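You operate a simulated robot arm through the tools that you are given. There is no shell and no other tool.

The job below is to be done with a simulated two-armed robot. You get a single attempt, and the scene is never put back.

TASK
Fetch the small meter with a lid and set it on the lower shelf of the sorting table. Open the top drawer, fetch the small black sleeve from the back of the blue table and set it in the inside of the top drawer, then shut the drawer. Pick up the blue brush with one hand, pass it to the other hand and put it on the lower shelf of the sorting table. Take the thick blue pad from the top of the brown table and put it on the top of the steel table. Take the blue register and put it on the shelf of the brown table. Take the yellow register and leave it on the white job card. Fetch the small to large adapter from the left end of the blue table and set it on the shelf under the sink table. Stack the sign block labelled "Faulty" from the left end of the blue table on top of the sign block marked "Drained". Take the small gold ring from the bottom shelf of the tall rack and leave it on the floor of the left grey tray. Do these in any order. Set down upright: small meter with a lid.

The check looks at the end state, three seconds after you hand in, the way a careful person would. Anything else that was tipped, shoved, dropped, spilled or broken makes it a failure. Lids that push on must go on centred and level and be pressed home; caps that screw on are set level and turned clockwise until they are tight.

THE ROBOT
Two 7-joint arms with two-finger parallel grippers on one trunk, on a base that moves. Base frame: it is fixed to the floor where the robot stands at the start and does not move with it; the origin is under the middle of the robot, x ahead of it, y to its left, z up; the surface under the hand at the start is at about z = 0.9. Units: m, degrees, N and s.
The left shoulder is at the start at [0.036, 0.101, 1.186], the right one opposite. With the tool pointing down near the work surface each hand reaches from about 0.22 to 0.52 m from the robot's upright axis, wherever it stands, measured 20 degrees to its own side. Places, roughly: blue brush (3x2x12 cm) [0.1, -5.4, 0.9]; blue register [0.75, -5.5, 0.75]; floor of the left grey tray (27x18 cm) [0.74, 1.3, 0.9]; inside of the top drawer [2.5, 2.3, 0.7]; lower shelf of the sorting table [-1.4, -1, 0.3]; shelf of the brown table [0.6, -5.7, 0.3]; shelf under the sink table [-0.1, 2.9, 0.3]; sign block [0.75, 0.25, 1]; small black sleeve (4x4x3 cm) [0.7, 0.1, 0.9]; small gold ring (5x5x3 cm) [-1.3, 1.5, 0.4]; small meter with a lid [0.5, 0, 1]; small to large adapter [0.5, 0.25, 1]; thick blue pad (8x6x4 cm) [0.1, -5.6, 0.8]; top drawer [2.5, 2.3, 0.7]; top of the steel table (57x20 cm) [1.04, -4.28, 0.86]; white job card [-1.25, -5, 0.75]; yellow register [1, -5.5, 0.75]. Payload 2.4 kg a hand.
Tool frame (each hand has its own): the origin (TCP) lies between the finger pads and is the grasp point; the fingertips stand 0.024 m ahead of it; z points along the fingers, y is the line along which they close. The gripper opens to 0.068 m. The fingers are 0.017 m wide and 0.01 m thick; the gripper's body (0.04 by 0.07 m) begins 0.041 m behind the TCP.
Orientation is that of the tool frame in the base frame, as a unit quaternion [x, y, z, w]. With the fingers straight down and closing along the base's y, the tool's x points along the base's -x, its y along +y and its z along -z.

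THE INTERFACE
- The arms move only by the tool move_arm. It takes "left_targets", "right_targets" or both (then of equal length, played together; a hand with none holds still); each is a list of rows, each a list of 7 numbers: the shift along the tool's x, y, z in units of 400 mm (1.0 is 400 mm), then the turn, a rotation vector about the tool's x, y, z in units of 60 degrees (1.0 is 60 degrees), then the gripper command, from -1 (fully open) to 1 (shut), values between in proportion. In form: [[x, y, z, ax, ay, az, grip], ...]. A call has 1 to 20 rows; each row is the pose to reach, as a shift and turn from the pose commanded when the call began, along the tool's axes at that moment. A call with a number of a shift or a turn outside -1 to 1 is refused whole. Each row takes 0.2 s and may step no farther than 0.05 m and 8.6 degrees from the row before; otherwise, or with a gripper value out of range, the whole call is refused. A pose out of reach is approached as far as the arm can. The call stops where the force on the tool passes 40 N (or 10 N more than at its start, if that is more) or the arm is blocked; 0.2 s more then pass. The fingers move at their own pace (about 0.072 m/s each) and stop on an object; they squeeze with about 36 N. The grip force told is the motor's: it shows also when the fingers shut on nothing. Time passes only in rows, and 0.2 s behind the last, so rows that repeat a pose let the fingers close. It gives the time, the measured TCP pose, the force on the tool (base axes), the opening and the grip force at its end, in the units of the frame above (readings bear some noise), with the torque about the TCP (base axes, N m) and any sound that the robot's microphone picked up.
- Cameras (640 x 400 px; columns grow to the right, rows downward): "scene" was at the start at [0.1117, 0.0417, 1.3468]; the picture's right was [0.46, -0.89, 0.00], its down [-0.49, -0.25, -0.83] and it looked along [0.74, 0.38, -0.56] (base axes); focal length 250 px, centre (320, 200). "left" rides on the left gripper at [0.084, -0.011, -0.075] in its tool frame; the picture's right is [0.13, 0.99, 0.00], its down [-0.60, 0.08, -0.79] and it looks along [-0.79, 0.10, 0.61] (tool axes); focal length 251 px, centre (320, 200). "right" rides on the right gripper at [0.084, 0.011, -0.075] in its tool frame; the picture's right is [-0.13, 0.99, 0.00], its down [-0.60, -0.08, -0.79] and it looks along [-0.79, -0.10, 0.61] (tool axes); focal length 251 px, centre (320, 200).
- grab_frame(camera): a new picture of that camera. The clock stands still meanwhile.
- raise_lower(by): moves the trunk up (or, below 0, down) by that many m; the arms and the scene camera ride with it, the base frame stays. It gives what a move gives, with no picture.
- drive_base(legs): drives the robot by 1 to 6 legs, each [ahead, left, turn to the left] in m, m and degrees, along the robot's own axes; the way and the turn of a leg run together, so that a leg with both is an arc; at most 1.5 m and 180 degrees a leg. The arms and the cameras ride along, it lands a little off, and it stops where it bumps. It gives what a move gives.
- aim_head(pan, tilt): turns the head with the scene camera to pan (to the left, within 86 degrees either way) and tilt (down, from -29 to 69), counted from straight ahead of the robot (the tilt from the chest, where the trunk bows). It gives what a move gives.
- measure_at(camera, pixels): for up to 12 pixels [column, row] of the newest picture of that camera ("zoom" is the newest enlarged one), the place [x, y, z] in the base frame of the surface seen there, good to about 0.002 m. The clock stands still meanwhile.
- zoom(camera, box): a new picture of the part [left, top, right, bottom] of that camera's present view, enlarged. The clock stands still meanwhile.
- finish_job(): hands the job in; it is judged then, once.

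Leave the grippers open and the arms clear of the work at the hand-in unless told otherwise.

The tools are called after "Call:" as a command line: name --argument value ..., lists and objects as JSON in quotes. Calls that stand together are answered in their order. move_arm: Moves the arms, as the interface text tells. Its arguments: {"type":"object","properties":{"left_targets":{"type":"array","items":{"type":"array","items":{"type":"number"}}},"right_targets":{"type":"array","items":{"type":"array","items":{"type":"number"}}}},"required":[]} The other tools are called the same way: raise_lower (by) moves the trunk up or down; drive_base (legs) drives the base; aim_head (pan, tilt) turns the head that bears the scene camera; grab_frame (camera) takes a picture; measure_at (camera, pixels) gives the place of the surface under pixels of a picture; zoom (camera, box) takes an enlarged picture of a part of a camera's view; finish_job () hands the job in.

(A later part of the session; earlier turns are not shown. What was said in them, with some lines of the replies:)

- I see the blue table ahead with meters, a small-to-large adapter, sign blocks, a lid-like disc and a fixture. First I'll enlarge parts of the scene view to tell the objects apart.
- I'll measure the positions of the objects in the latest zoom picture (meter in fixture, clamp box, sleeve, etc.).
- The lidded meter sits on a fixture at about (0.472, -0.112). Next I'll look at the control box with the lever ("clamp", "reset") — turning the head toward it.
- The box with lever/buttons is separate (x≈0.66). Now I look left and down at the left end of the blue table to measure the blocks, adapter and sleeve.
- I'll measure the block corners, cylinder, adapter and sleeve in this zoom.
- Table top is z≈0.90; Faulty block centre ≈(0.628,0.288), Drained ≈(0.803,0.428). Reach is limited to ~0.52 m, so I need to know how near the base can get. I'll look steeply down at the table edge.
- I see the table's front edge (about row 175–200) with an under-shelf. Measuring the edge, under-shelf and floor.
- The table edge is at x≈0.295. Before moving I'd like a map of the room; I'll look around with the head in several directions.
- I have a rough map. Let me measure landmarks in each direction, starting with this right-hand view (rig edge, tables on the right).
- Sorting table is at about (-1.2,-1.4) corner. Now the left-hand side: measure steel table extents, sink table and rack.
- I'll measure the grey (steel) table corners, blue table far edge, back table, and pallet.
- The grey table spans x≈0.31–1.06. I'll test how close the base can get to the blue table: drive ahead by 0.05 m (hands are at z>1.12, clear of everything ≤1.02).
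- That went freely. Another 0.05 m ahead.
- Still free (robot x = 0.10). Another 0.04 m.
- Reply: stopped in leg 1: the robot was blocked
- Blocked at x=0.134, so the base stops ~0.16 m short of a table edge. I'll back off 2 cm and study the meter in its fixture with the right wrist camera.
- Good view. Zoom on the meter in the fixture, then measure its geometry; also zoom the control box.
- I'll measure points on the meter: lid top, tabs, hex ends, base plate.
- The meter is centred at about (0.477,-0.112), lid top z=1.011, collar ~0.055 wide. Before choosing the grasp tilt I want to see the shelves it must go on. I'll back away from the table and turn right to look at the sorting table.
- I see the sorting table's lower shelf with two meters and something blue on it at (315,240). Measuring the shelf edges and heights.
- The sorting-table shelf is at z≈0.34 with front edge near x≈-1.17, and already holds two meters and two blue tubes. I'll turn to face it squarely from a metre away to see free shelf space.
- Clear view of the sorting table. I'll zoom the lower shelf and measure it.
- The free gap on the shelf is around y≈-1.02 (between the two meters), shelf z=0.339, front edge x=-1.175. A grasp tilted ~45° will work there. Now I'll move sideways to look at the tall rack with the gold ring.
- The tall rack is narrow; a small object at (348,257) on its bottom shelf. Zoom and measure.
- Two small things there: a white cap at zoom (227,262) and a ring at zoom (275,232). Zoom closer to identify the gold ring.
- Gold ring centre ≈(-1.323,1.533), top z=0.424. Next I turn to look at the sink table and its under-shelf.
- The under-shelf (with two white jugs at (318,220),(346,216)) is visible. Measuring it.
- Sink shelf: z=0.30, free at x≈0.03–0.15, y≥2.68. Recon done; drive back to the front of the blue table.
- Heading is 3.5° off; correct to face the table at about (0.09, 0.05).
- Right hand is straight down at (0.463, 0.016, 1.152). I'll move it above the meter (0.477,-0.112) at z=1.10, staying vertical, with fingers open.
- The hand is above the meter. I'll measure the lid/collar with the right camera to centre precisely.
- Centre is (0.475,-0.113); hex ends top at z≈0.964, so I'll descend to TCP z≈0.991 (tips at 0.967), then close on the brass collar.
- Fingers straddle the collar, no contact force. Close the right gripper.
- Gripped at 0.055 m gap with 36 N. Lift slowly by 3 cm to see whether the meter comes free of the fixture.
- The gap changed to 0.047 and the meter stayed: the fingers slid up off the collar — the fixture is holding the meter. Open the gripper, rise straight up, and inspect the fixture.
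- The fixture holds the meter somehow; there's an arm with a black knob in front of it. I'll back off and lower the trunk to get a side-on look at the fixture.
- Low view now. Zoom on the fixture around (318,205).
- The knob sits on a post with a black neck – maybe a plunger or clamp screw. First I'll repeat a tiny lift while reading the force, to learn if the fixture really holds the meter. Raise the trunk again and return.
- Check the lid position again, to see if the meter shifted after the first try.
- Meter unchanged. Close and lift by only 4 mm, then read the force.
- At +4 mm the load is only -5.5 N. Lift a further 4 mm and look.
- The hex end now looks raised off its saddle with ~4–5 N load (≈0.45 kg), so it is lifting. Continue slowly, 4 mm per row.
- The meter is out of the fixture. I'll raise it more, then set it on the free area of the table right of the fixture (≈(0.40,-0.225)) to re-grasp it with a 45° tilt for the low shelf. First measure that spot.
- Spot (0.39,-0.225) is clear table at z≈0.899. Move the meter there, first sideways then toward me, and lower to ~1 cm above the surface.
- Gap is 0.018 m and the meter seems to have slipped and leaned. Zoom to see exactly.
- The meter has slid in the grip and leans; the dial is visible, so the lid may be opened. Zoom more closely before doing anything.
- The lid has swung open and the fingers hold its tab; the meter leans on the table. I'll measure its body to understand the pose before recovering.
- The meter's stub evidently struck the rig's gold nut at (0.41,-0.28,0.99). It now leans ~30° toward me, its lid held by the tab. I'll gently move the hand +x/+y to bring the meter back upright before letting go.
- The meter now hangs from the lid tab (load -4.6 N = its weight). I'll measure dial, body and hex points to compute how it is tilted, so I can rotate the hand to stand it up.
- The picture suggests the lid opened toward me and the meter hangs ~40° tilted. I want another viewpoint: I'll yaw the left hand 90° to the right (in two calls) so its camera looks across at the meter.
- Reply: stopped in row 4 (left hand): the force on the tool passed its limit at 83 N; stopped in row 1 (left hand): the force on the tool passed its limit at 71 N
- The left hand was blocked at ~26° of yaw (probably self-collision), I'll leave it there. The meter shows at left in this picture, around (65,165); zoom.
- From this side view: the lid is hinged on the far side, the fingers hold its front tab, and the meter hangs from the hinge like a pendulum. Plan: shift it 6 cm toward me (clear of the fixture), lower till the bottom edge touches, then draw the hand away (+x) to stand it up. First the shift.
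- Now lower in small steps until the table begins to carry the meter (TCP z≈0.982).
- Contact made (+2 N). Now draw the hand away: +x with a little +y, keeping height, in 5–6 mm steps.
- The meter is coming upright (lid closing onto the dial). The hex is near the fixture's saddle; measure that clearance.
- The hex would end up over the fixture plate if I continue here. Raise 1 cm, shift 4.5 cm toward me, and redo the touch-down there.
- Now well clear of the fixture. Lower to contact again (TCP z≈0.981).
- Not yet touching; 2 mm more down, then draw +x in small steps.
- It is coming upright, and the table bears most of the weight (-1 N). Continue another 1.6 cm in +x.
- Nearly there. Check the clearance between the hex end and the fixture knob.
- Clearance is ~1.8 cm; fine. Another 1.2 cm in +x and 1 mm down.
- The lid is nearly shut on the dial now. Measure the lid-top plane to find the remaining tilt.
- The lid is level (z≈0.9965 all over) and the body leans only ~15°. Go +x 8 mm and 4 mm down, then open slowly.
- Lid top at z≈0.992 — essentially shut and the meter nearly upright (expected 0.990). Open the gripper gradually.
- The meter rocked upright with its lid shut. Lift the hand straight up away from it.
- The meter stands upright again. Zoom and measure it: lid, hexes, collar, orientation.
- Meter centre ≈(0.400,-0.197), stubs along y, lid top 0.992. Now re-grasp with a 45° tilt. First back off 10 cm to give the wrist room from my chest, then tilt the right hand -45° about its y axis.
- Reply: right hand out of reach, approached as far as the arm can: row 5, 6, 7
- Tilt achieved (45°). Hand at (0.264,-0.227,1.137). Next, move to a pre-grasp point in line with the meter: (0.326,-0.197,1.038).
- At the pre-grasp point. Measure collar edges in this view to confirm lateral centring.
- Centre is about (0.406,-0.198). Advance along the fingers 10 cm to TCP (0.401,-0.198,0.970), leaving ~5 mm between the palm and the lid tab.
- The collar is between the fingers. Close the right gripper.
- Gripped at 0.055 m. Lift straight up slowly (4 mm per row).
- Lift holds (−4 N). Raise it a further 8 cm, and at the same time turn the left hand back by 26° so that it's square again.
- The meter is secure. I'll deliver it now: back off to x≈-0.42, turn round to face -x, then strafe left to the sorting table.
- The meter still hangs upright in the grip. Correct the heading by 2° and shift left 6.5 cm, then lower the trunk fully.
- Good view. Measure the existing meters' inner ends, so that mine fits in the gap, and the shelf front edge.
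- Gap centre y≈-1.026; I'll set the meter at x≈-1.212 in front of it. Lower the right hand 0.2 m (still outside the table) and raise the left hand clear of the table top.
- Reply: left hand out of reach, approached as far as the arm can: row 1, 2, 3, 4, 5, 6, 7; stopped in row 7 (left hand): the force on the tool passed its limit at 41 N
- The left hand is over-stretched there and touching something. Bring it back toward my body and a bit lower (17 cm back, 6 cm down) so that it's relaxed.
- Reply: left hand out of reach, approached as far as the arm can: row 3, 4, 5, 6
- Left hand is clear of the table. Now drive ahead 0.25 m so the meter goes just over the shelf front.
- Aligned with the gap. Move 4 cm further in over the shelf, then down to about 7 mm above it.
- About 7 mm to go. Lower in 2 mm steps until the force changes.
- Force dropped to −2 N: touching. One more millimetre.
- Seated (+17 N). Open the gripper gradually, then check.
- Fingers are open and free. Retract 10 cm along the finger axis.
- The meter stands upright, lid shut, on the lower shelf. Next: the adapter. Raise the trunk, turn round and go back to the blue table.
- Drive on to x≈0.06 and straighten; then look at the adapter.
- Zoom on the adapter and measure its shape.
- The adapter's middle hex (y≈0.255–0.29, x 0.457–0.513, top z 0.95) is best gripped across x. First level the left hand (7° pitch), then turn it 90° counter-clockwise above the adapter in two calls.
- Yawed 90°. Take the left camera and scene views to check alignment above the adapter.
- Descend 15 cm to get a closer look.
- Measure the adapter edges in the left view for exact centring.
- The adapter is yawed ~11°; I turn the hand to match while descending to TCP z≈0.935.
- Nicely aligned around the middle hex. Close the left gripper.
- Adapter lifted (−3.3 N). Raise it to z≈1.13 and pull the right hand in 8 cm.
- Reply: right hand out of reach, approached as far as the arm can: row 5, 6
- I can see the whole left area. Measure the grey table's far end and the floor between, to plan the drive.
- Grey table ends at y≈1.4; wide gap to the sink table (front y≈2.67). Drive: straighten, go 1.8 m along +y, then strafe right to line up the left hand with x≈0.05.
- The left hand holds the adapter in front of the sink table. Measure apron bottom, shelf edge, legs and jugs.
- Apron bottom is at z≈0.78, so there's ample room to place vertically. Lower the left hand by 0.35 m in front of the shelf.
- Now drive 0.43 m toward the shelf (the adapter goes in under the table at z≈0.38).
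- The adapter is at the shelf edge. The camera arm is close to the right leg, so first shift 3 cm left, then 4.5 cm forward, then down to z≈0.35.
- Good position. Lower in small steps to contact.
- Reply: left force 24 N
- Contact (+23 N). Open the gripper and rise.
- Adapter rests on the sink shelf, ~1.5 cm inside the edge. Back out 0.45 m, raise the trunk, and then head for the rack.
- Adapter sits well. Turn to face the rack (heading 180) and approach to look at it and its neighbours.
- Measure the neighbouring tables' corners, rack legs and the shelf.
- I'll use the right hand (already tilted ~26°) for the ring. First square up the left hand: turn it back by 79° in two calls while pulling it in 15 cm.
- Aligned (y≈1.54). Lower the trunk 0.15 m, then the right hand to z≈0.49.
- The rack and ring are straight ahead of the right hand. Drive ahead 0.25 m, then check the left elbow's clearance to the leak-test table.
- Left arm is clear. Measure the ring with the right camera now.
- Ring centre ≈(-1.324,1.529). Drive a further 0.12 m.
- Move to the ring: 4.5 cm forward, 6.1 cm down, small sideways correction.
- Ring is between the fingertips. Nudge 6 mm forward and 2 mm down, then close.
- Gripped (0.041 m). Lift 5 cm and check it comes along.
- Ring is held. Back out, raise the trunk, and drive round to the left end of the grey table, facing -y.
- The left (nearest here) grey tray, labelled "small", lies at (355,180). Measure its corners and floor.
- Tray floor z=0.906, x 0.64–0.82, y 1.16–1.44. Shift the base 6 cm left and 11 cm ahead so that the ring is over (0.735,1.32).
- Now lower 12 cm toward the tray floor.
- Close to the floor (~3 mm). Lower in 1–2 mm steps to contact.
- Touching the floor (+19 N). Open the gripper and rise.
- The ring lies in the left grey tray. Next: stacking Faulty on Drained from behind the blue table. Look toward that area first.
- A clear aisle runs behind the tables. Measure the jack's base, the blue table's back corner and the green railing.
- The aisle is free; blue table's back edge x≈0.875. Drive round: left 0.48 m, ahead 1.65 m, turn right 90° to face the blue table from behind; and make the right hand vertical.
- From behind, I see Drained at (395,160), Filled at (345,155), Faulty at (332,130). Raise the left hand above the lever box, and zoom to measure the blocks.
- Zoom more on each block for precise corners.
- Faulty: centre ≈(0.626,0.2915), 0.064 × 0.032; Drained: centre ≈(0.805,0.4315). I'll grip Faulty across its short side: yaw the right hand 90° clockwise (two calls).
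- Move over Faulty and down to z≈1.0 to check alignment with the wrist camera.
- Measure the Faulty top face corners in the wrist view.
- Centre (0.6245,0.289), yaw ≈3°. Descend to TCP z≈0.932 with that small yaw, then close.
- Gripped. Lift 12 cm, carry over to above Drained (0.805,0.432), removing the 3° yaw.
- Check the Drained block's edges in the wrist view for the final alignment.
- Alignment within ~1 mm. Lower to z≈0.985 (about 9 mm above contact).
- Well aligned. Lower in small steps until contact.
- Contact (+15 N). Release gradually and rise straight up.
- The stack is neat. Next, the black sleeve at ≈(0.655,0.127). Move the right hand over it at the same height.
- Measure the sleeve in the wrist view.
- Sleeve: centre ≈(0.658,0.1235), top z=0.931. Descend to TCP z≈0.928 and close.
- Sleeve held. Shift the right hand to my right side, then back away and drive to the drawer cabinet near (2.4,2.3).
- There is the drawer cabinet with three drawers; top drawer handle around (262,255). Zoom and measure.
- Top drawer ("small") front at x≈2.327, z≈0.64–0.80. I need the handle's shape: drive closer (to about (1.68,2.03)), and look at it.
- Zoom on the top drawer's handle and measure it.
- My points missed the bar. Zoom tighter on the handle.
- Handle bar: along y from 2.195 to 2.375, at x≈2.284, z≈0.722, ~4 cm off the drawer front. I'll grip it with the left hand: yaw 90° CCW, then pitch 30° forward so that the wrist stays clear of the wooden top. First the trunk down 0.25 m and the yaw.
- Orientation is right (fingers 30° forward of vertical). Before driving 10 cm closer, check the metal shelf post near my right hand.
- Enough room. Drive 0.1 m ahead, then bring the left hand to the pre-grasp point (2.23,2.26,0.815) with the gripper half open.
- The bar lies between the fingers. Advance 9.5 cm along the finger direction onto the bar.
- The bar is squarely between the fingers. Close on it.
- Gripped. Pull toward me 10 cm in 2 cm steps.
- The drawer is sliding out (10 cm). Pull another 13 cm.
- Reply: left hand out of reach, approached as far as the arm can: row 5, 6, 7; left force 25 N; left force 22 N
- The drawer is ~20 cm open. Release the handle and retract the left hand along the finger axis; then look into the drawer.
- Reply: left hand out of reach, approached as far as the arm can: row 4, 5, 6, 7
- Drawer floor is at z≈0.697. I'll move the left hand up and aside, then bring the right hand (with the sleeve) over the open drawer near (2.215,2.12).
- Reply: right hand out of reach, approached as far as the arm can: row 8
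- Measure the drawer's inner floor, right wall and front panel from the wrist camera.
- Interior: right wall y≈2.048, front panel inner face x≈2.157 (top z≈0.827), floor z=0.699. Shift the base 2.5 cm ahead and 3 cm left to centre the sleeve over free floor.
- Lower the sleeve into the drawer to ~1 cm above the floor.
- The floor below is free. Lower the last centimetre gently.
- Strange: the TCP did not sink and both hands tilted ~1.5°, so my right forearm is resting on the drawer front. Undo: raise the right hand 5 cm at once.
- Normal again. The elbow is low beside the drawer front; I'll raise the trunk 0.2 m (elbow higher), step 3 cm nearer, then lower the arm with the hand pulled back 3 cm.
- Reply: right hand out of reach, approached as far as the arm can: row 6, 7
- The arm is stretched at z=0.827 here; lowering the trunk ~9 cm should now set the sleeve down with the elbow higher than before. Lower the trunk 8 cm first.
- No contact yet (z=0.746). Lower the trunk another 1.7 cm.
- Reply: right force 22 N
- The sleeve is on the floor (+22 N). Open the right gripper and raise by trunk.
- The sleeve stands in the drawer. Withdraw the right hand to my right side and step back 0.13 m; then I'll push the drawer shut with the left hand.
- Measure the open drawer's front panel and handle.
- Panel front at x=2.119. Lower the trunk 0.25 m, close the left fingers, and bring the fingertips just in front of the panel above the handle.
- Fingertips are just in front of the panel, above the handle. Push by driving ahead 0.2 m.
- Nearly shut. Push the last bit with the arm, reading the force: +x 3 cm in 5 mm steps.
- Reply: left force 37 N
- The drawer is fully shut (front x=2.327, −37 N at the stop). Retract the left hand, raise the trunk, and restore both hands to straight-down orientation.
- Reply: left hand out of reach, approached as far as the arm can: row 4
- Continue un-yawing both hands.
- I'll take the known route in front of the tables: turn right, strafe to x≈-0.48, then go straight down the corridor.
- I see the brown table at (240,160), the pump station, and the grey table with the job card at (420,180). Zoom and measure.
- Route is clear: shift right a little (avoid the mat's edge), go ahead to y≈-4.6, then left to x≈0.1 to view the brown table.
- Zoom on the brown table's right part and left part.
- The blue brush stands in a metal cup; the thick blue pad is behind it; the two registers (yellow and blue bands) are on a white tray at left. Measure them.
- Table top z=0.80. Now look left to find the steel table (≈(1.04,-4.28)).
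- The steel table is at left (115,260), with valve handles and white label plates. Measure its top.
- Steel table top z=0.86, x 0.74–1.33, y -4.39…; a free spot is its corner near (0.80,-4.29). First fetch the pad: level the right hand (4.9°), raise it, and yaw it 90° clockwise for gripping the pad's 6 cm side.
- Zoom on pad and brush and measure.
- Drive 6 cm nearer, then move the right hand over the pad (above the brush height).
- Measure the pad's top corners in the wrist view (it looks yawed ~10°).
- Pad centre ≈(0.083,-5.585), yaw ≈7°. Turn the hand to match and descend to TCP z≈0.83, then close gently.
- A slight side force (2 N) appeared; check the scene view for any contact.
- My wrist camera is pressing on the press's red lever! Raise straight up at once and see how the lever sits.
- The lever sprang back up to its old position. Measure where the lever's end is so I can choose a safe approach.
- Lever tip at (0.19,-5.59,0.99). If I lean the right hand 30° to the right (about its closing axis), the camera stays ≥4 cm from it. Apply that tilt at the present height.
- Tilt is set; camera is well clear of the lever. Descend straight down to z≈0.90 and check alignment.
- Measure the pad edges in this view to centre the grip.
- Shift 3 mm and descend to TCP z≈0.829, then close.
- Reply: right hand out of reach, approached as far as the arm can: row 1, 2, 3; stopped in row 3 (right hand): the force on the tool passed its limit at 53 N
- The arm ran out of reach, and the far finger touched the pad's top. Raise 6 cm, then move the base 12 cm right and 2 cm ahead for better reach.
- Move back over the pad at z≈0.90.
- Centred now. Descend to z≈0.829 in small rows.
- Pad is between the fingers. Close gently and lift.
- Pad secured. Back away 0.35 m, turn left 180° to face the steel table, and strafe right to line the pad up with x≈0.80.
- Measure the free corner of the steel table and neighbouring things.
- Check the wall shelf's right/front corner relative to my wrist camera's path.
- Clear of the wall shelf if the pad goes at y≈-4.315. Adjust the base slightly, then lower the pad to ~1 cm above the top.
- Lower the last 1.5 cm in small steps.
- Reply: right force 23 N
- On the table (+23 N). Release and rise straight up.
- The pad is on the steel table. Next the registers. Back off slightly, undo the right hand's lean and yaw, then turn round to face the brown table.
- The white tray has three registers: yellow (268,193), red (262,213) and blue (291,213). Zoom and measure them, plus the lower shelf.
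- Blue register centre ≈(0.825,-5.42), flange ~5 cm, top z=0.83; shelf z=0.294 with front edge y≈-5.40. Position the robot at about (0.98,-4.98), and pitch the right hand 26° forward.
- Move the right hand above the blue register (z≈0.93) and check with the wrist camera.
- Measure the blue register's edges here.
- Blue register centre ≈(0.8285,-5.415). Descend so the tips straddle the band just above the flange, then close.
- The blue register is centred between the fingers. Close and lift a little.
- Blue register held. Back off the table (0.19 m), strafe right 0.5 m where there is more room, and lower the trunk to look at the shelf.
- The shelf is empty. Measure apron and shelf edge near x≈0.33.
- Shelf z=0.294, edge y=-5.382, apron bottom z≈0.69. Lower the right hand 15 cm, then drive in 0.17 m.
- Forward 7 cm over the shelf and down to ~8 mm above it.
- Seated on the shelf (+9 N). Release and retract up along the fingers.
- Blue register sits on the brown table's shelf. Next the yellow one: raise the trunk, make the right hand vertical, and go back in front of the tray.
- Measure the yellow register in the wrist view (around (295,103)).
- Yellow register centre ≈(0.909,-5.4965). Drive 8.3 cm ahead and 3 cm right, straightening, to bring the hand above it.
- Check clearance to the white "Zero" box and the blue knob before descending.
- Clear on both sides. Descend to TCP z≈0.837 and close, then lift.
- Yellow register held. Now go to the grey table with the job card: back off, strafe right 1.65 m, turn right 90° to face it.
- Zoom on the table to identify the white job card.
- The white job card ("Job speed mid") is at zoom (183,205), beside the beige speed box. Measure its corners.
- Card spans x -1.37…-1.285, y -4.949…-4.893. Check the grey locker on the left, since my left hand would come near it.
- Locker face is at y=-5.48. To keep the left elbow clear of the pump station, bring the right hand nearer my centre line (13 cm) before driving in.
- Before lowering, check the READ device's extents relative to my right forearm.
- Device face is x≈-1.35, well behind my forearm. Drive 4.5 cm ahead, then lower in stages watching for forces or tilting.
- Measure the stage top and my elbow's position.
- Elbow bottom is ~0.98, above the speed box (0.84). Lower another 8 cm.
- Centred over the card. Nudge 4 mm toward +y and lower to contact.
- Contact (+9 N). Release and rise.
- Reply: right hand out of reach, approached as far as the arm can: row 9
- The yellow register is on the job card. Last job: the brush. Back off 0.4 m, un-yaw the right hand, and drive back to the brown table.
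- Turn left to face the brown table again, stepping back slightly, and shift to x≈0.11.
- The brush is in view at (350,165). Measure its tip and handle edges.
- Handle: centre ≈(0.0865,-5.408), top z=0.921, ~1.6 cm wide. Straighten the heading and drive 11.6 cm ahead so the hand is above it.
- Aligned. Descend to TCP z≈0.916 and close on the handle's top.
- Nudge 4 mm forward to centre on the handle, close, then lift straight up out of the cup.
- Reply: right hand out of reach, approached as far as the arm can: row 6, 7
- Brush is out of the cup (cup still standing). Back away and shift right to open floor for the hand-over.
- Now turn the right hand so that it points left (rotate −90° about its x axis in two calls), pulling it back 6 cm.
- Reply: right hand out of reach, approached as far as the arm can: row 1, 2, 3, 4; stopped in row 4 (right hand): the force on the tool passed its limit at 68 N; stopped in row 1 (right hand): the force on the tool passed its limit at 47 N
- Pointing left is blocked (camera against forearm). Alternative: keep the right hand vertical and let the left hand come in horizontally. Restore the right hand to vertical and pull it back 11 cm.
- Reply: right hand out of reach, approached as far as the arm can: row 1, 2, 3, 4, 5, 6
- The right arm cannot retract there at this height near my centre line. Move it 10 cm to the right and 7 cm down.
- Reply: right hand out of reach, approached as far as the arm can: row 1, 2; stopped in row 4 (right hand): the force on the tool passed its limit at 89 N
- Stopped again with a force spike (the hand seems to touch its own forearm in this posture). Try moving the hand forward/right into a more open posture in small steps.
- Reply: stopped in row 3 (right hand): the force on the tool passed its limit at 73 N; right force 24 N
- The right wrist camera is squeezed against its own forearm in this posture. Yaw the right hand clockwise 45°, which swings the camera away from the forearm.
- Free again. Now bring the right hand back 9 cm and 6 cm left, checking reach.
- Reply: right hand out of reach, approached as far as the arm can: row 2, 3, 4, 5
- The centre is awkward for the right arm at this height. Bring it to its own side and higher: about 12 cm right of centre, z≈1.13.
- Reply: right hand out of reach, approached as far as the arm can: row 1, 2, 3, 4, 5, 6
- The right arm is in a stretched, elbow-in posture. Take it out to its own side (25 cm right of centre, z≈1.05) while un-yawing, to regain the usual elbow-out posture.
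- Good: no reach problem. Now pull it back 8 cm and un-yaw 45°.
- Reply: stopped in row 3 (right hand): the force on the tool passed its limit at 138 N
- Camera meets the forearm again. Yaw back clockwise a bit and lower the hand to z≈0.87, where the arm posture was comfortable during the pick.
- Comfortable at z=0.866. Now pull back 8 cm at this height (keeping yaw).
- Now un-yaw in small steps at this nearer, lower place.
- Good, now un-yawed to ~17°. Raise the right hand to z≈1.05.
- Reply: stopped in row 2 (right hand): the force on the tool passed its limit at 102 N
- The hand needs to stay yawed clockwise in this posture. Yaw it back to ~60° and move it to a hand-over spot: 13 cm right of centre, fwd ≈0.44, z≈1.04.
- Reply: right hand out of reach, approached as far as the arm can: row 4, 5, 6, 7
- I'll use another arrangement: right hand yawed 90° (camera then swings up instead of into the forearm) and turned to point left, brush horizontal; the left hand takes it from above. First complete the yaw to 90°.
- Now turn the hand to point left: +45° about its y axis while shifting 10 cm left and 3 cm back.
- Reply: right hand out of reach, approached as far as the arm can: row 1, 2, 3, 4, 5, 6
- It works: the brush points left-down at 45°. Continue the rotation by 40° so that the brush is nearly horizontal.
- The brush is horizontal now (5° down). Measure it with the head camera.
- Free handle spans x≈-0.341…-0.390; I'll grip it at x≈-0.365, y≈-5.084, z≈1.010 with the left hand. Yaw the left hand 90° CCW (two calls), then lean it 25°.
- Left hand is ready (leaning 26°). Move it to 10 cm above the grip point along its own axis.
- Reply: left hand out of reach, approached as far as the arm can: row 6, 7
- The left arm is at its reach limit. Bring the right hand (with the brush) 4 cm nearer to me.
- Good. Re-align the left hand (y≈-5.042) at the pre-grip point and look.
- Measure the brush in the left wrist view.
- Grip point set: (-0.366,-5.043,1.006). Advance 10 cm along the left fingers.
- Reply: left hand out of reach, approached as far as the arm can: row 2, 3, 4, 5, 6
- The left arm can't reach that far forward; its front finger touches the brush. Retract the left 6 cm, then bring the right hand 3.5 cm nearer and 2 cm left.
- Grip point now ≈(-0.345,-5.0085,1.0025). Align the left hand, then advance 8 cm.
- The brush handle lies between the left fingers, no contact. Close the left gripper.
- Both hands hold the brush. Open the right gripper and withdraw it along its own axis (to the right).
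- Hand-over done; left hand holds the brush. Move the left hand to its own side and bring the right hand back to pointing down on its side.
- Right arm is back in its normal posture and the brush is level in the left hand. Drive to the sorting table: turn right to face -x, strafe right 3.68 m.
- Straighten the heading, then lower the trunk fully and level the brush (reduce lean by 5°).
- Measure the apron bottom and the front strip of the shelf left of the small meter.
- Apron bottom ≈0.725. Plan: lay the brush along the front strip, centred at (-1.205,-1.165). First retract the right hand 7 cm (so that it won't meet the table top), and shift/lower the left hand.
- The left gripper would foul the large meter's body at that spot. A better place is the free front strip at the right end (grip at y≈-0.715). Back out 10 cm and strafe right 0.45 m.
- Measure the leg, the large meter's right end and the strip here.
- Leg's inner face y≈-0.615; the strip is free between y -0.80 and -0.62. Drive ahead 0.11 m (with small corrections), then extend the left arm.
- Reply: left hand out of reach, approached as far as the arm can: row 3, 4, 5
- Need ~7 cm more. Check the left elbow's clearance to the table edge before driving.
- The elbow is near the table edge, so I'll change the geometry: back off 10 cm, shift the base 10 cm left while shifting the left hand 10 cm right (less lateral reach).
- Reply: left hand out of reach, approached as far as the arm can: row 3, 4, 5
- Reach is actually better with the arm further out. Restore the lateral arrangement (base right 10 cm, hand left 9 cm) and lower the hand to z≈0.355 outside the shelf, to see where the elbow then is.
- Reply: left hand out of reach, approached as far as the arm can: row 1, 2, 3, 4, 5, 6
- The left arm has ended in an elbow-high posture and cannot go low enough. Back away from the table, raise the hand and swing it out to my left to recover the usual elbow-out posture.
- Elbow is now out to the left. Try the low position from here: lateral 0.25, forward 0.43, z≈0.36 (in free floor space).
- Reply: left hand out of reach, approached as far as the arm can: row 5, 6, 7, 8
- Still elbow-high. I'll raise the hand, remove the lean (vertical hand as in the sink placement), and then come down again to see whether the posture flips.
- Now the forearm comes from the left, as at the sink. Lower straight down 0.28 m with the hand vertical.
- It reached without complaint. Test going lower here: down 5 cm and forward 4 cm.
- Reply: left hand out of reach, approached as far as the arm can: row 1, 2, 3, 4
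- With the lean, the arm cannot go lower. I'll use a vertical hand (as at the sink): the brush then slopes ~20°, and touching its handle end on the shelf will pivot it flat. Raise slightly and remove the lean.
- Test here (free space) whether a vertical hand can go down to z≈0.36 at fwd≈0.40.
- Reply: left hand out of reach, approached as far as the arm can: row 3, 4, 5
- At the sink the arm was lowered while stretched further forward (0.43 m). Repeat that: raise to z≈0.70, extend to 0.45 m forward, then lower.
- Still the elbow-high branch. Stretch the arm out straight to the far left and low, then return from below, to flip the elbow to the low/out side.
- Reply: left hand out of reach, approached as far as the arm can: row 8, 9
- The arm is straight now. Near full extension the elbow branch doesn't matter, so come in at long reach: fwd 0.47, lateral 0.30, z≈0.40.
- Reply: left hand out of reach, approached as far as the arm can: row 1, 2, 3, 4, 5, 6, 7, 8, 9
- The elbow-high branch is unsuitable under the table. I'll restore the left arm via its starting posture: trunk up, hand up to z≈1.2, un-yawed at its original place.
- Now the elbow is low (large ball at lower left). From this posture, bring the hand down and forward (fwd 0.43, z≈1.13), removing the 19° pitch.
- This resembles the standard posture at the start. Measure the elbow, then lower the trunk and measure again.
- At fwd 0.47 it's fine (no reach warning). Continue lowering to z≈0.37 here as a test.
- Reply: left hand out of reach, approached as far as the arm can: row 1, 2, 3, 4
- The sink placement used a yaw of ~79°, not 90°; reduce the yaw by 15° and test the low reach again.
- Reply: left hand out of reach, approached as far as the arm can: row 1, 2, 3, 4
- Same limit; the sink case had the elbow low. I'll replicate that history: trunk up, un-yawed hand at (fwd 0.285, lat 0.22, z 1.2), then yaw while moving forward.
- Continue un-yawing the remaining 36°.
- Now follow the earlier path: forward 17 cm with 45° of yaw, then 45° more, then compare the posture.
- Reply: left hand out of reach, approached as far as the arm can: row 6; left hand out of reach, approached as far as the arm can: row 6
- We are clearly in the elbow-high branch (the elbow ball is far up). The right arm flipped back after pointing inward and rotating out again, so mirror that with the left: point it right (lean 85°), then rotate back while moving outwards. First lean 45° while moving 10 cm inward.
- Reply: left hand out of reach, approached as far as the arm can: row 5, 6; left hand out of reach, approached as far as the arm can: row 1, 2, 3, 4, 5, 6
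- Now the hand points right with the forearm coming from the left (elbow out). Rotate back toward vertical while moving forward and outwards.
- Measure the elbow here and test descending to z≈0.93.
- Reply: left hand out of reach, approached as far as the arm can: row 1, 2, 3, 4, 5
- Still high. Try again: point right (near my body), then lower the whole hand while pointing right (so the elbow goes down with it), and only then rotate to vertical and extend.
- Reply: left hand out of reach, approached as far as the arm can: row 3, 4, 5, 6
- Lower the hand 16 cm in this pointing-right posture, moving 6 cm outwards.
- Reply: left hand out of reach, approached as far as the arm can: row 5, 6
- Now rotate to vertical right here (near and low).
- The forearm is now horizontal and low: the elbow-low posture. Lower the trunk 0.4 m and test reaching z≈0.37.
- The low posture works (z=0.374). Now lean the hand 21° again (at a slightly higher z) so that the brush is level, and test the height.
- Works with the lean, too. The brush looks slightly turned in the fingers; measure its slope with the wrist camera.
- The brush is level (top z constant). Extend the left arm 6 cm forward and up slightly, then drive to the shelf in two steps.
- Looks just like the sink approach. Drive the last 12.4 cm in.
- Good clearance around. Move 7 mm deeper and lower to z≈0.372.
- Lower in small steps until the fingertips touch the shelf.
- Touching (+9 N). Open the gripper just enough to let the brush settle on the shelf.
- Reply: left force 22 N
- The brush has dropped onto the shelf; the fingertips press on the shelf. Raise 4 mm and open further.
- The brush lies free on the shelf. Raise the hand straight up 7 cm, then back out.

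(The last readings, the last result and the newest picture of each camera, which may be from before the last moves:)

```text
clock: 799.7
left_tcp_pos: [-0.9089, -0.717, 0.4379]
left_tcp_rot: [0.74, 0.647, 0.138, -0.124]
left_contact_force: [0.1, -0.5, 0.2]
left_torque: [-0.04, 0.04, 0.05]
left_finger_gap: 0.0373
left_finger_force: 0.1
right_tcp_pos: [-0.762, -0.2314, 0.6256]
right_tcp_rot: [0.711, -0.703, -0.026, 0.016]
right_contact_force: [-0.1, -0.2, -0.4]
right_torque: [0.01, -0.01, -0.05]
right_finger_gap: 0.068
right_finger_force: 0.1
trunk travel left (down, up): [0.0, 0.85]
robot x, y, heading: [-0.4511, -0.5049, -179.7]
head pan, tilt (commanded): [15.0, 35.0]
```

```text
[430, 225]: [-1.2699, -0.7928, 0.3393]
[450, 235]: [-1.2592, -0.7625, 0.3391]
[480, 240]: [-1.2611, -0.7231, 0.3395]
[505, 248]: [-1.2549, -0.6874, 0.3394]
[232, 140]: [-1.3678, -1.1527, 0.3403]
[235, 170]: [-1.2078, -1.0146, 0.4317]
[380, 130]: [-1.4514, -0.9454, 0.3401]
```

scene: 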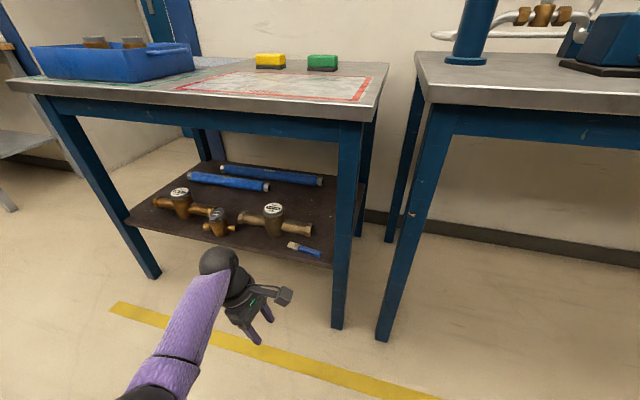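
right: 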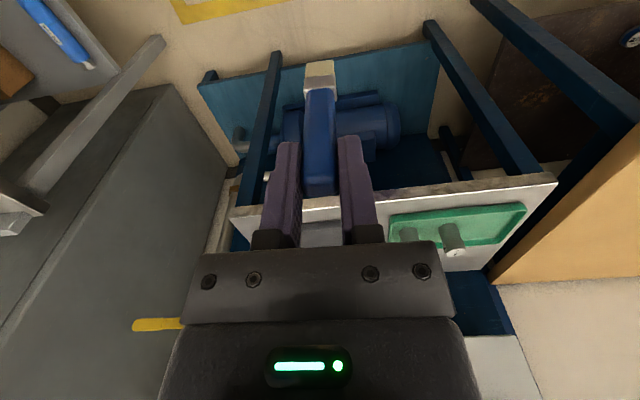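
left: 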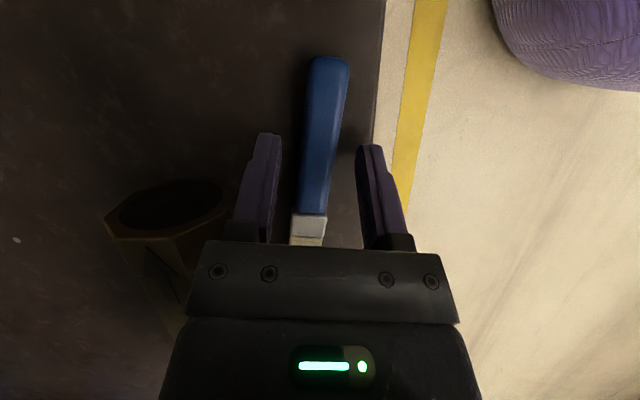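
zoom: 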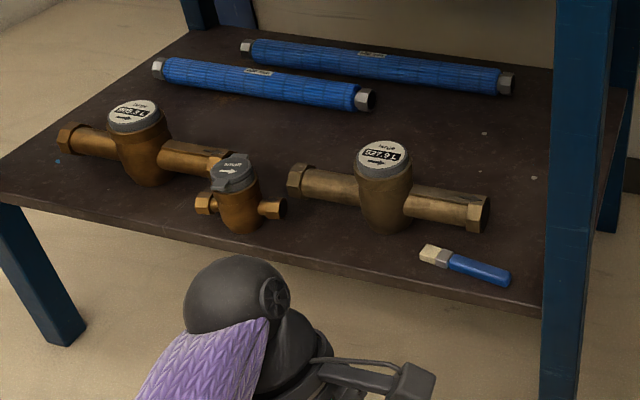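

The brush lies flat on the shelf and the small meter stands upright with its lid shut. Open the left gripper fully, raise the trunk, and turn to check the blue table once more.

Call:
move_arm --left_targets '[[0, 0, 0, 0, 0, 0, -1], [0, 0, 0, 0, 0, 0, -1], [0, 0, 0, 0, 0, 0, -1]]'

Call:
raise_lower --by 0.4

Call:
drive_base --legs '[[-0.06, 0, 0], [0, 0, 180], [0, 0.5, 0]]'

Call:
aim_head --pan 10 --tilt 30

Call:
grab_frame --camera "scene"

```text
clock: 800.5
left_tcp_pos: [-0.9092, -0.7164, 0.4386]
left_tcp_rot: [0.739, 0.648, 0.136, -0.123]
left_contact_force: [0.3, 0.1, -0.3]
left_torque: [0.0, 0.0, 0.02]
left_finger_gap: 0.0681
left_finger_force: 0.1
right_tcp_pos: [-0.7624, -0.2304, 0.6255]
right_tcp_rot: [0.711, -0.703, -0.026, 0.016]
right_contact_force: [-0.2, -0.1, 0.3]
right_torque: [0.04, 0.0, -0.02]
right_finger_gap: 0.068
right_finger_force: 0.1
trunk travel left (down, up): [0.0, 0.85]
robot x, y, heading: [-0.4551, -0.5064, -179.6]
head pan, tilt (commanded): [15.0, 35.0]
```

```text
clock: 804.3
left_tcp_pos: [-0.9148, -0.716, 0.8709]
left_tcp_rot: [0.745, 0.641, 0.109, -0.148]
left_contact_force: [-0.9, 1.1, 0.1]
left_torque: [-0.02, -0.04, 0.01]
left_finger_gap: 0.068
left_finger_force: 0.1
right_tcp_pos: [-0.7615, -0.2308, 1.0251]
right_tcp_rot: [0.711, -0.703, -0.027, 0.016]
right_contact_force: [0.2, 0.3, 0.1]
right_torque: [0.02, -0.02, 0.01]
right_finger_gap: 0.068
right_finger_force: 0.1
trunk travel left (down, up): [-0.4, 0.45]
robot x, y, heading: [-0.4528, -0.505, -179.5]
head pan, tilt (commanded): [15.0, 35.0]
```

```text
clock: 815.4
left_tcp_pos: [0.0095, 0.2409, 0.8715]
left_tcp_rot: [-0.667, 0.722, -0.151, -0.105]
left_contact_force: [-0.1, -0.2, 0.9]
left_torque: [0.0, 0.01, 0.0]
left_finger_gap: 0.0681
left_finger_force: 0.1
right_tcp_pos: [-0.109, -0.2548, 1.0256]
right_tcp_rot: [0.679, 0.734, 0.017, 0.026]
right_contact_force: [0.9, -0.4, -0.5]
right_torque: [0.01, 0.03, 0.02]
right_finger_gap: 0.0678
right_finger_force: 0.0
trunk travel left (down, up): [-0.4, 0.45]
robot x, y, heading: [-0.4369, -0.0007, 4.4]
head pan, tilt (commanded): [15.0, 35.0]
```

```text
clock: 816.0
left_tcp_pos: [0.0097, 0.2399, 0.8712]
left_tcp_rot: [-0.667, 0.722, -0.152, -0.104]
left_contact_force: [-0.7, 0.2, 0.2]
left_torque: [0.0, 0.0, 0.02]
left_finger_gap: 0.0678
left_finger_force: 0.1
right_tcp_pos: [-0.1091, -0.2562, 1.0248]
right_tcp_rot: [0.678, 0.734, 0.017, 0.025]
right_contact_force: [-0.4, 0.0, 0.8]
right_torque: [0.0, -0.01, 0.04]
right_finger_gap: 0.0681
right_finger_force: 0.0
trunk travel left (down, up): [-0.4, 0.45]
robot x, y, heading: [-0.4328, -0.0026, 4.4]
head pan, tilt (commanded): [10.0, 30.0]
```

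```text
taken
```

scene: 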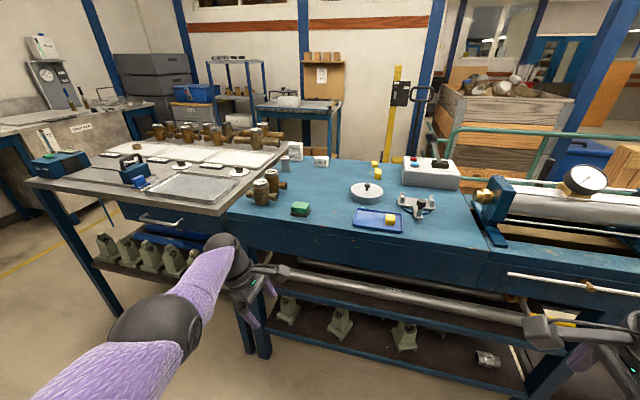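

Zoom on the stack, the control box and the fixture to confirm everything is in order.

Call:
zoom --camera "scene" --box '[240, 130, 480, 240]'

Call:
zoom --camera "scene" --box '[380, 70, 480, 200]'

Call:
zoom --camera "scene" --box '[80, 110, 300, 220]'

```text
2.67 times, centred on (360, 185) of scene
```

zoom: 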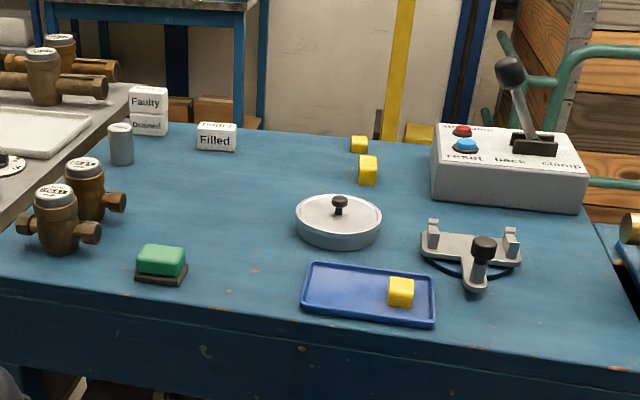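

```text
3.08 times, centred on (430, 135) of scene
```

zoom: 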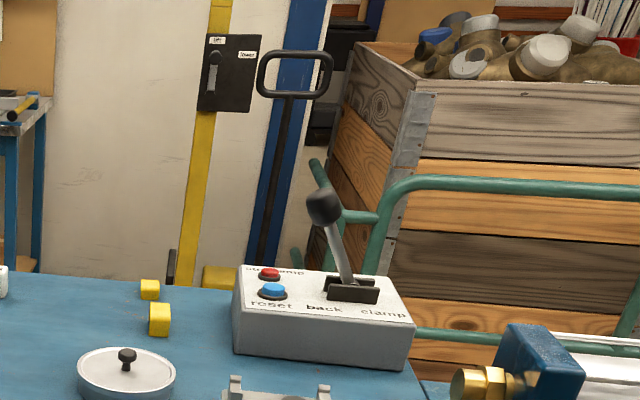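

```text
2.91 times, centred on (190, 165) of scene
```

zoom: 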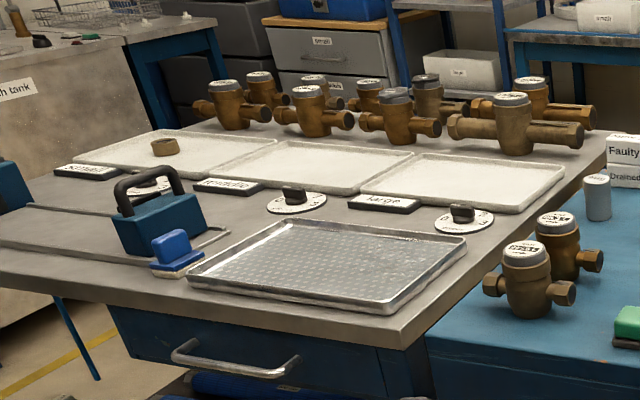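

Everything checks out: Faulty sits on Drained, the ring is in the left grey tray, the drawer is shut, the control lever is unchanged, and the other items are in place. Both grippers are open and the arms are clear, so I hand in the job.

Call:
finish_job

```text
The job is handed in.
```

I've handed the job in with all nine tasks done, but it didn't all go cleanly.

| Task | Where it ended up |
|---|---|
| Small meter with a lid | Upright, lid shut, on the lower shelf of the sorting table |
| Small black sleeve | Standing in the top drawer, which is fully shut |
| Blue brush | Passed from the right hand to the left, lying flat on the lower shelf of the sorting table |
| Thick blue pad | On the steel table, beside the "Small" square |
| Blue register | On the shelf of the brown table |
| Yellow register | On the white job card |
| Small to large adapter | On the shelf under the sink table |
| "Faulty" block | Stacked squarely on the "Drained" block |
| Small gold ring | On the floor of the left grey tray |

I looked over the sorting-table shelf and the blue and grey tables again just before handing in. I saw the other placements only as I made them.

**What went wrong along the way**
- **Meter:** It slipped in the grip on the first lift. On the second, it knocked against the rig's gold nut, tipped over and its lid opened. I stood it up, closed the lid and regripped it before moving it.
- **Press lever:** My wrist camera pushed down the red lever of the press on the brown table. It sprang back up when I lifted away.
- **Pad:** A finger pressed on the top of the pad at about 50 N during one failed approach.
- **Drawer:** My forearm leaned on the open drawer's front for a moment. The drawer closed normally afterwards.
- **Brush:** I released it about 1.5 cm above the shelf, because the fingertips touched first. It settled flat.

Both grippers were left open and the arms were clear of the tables.
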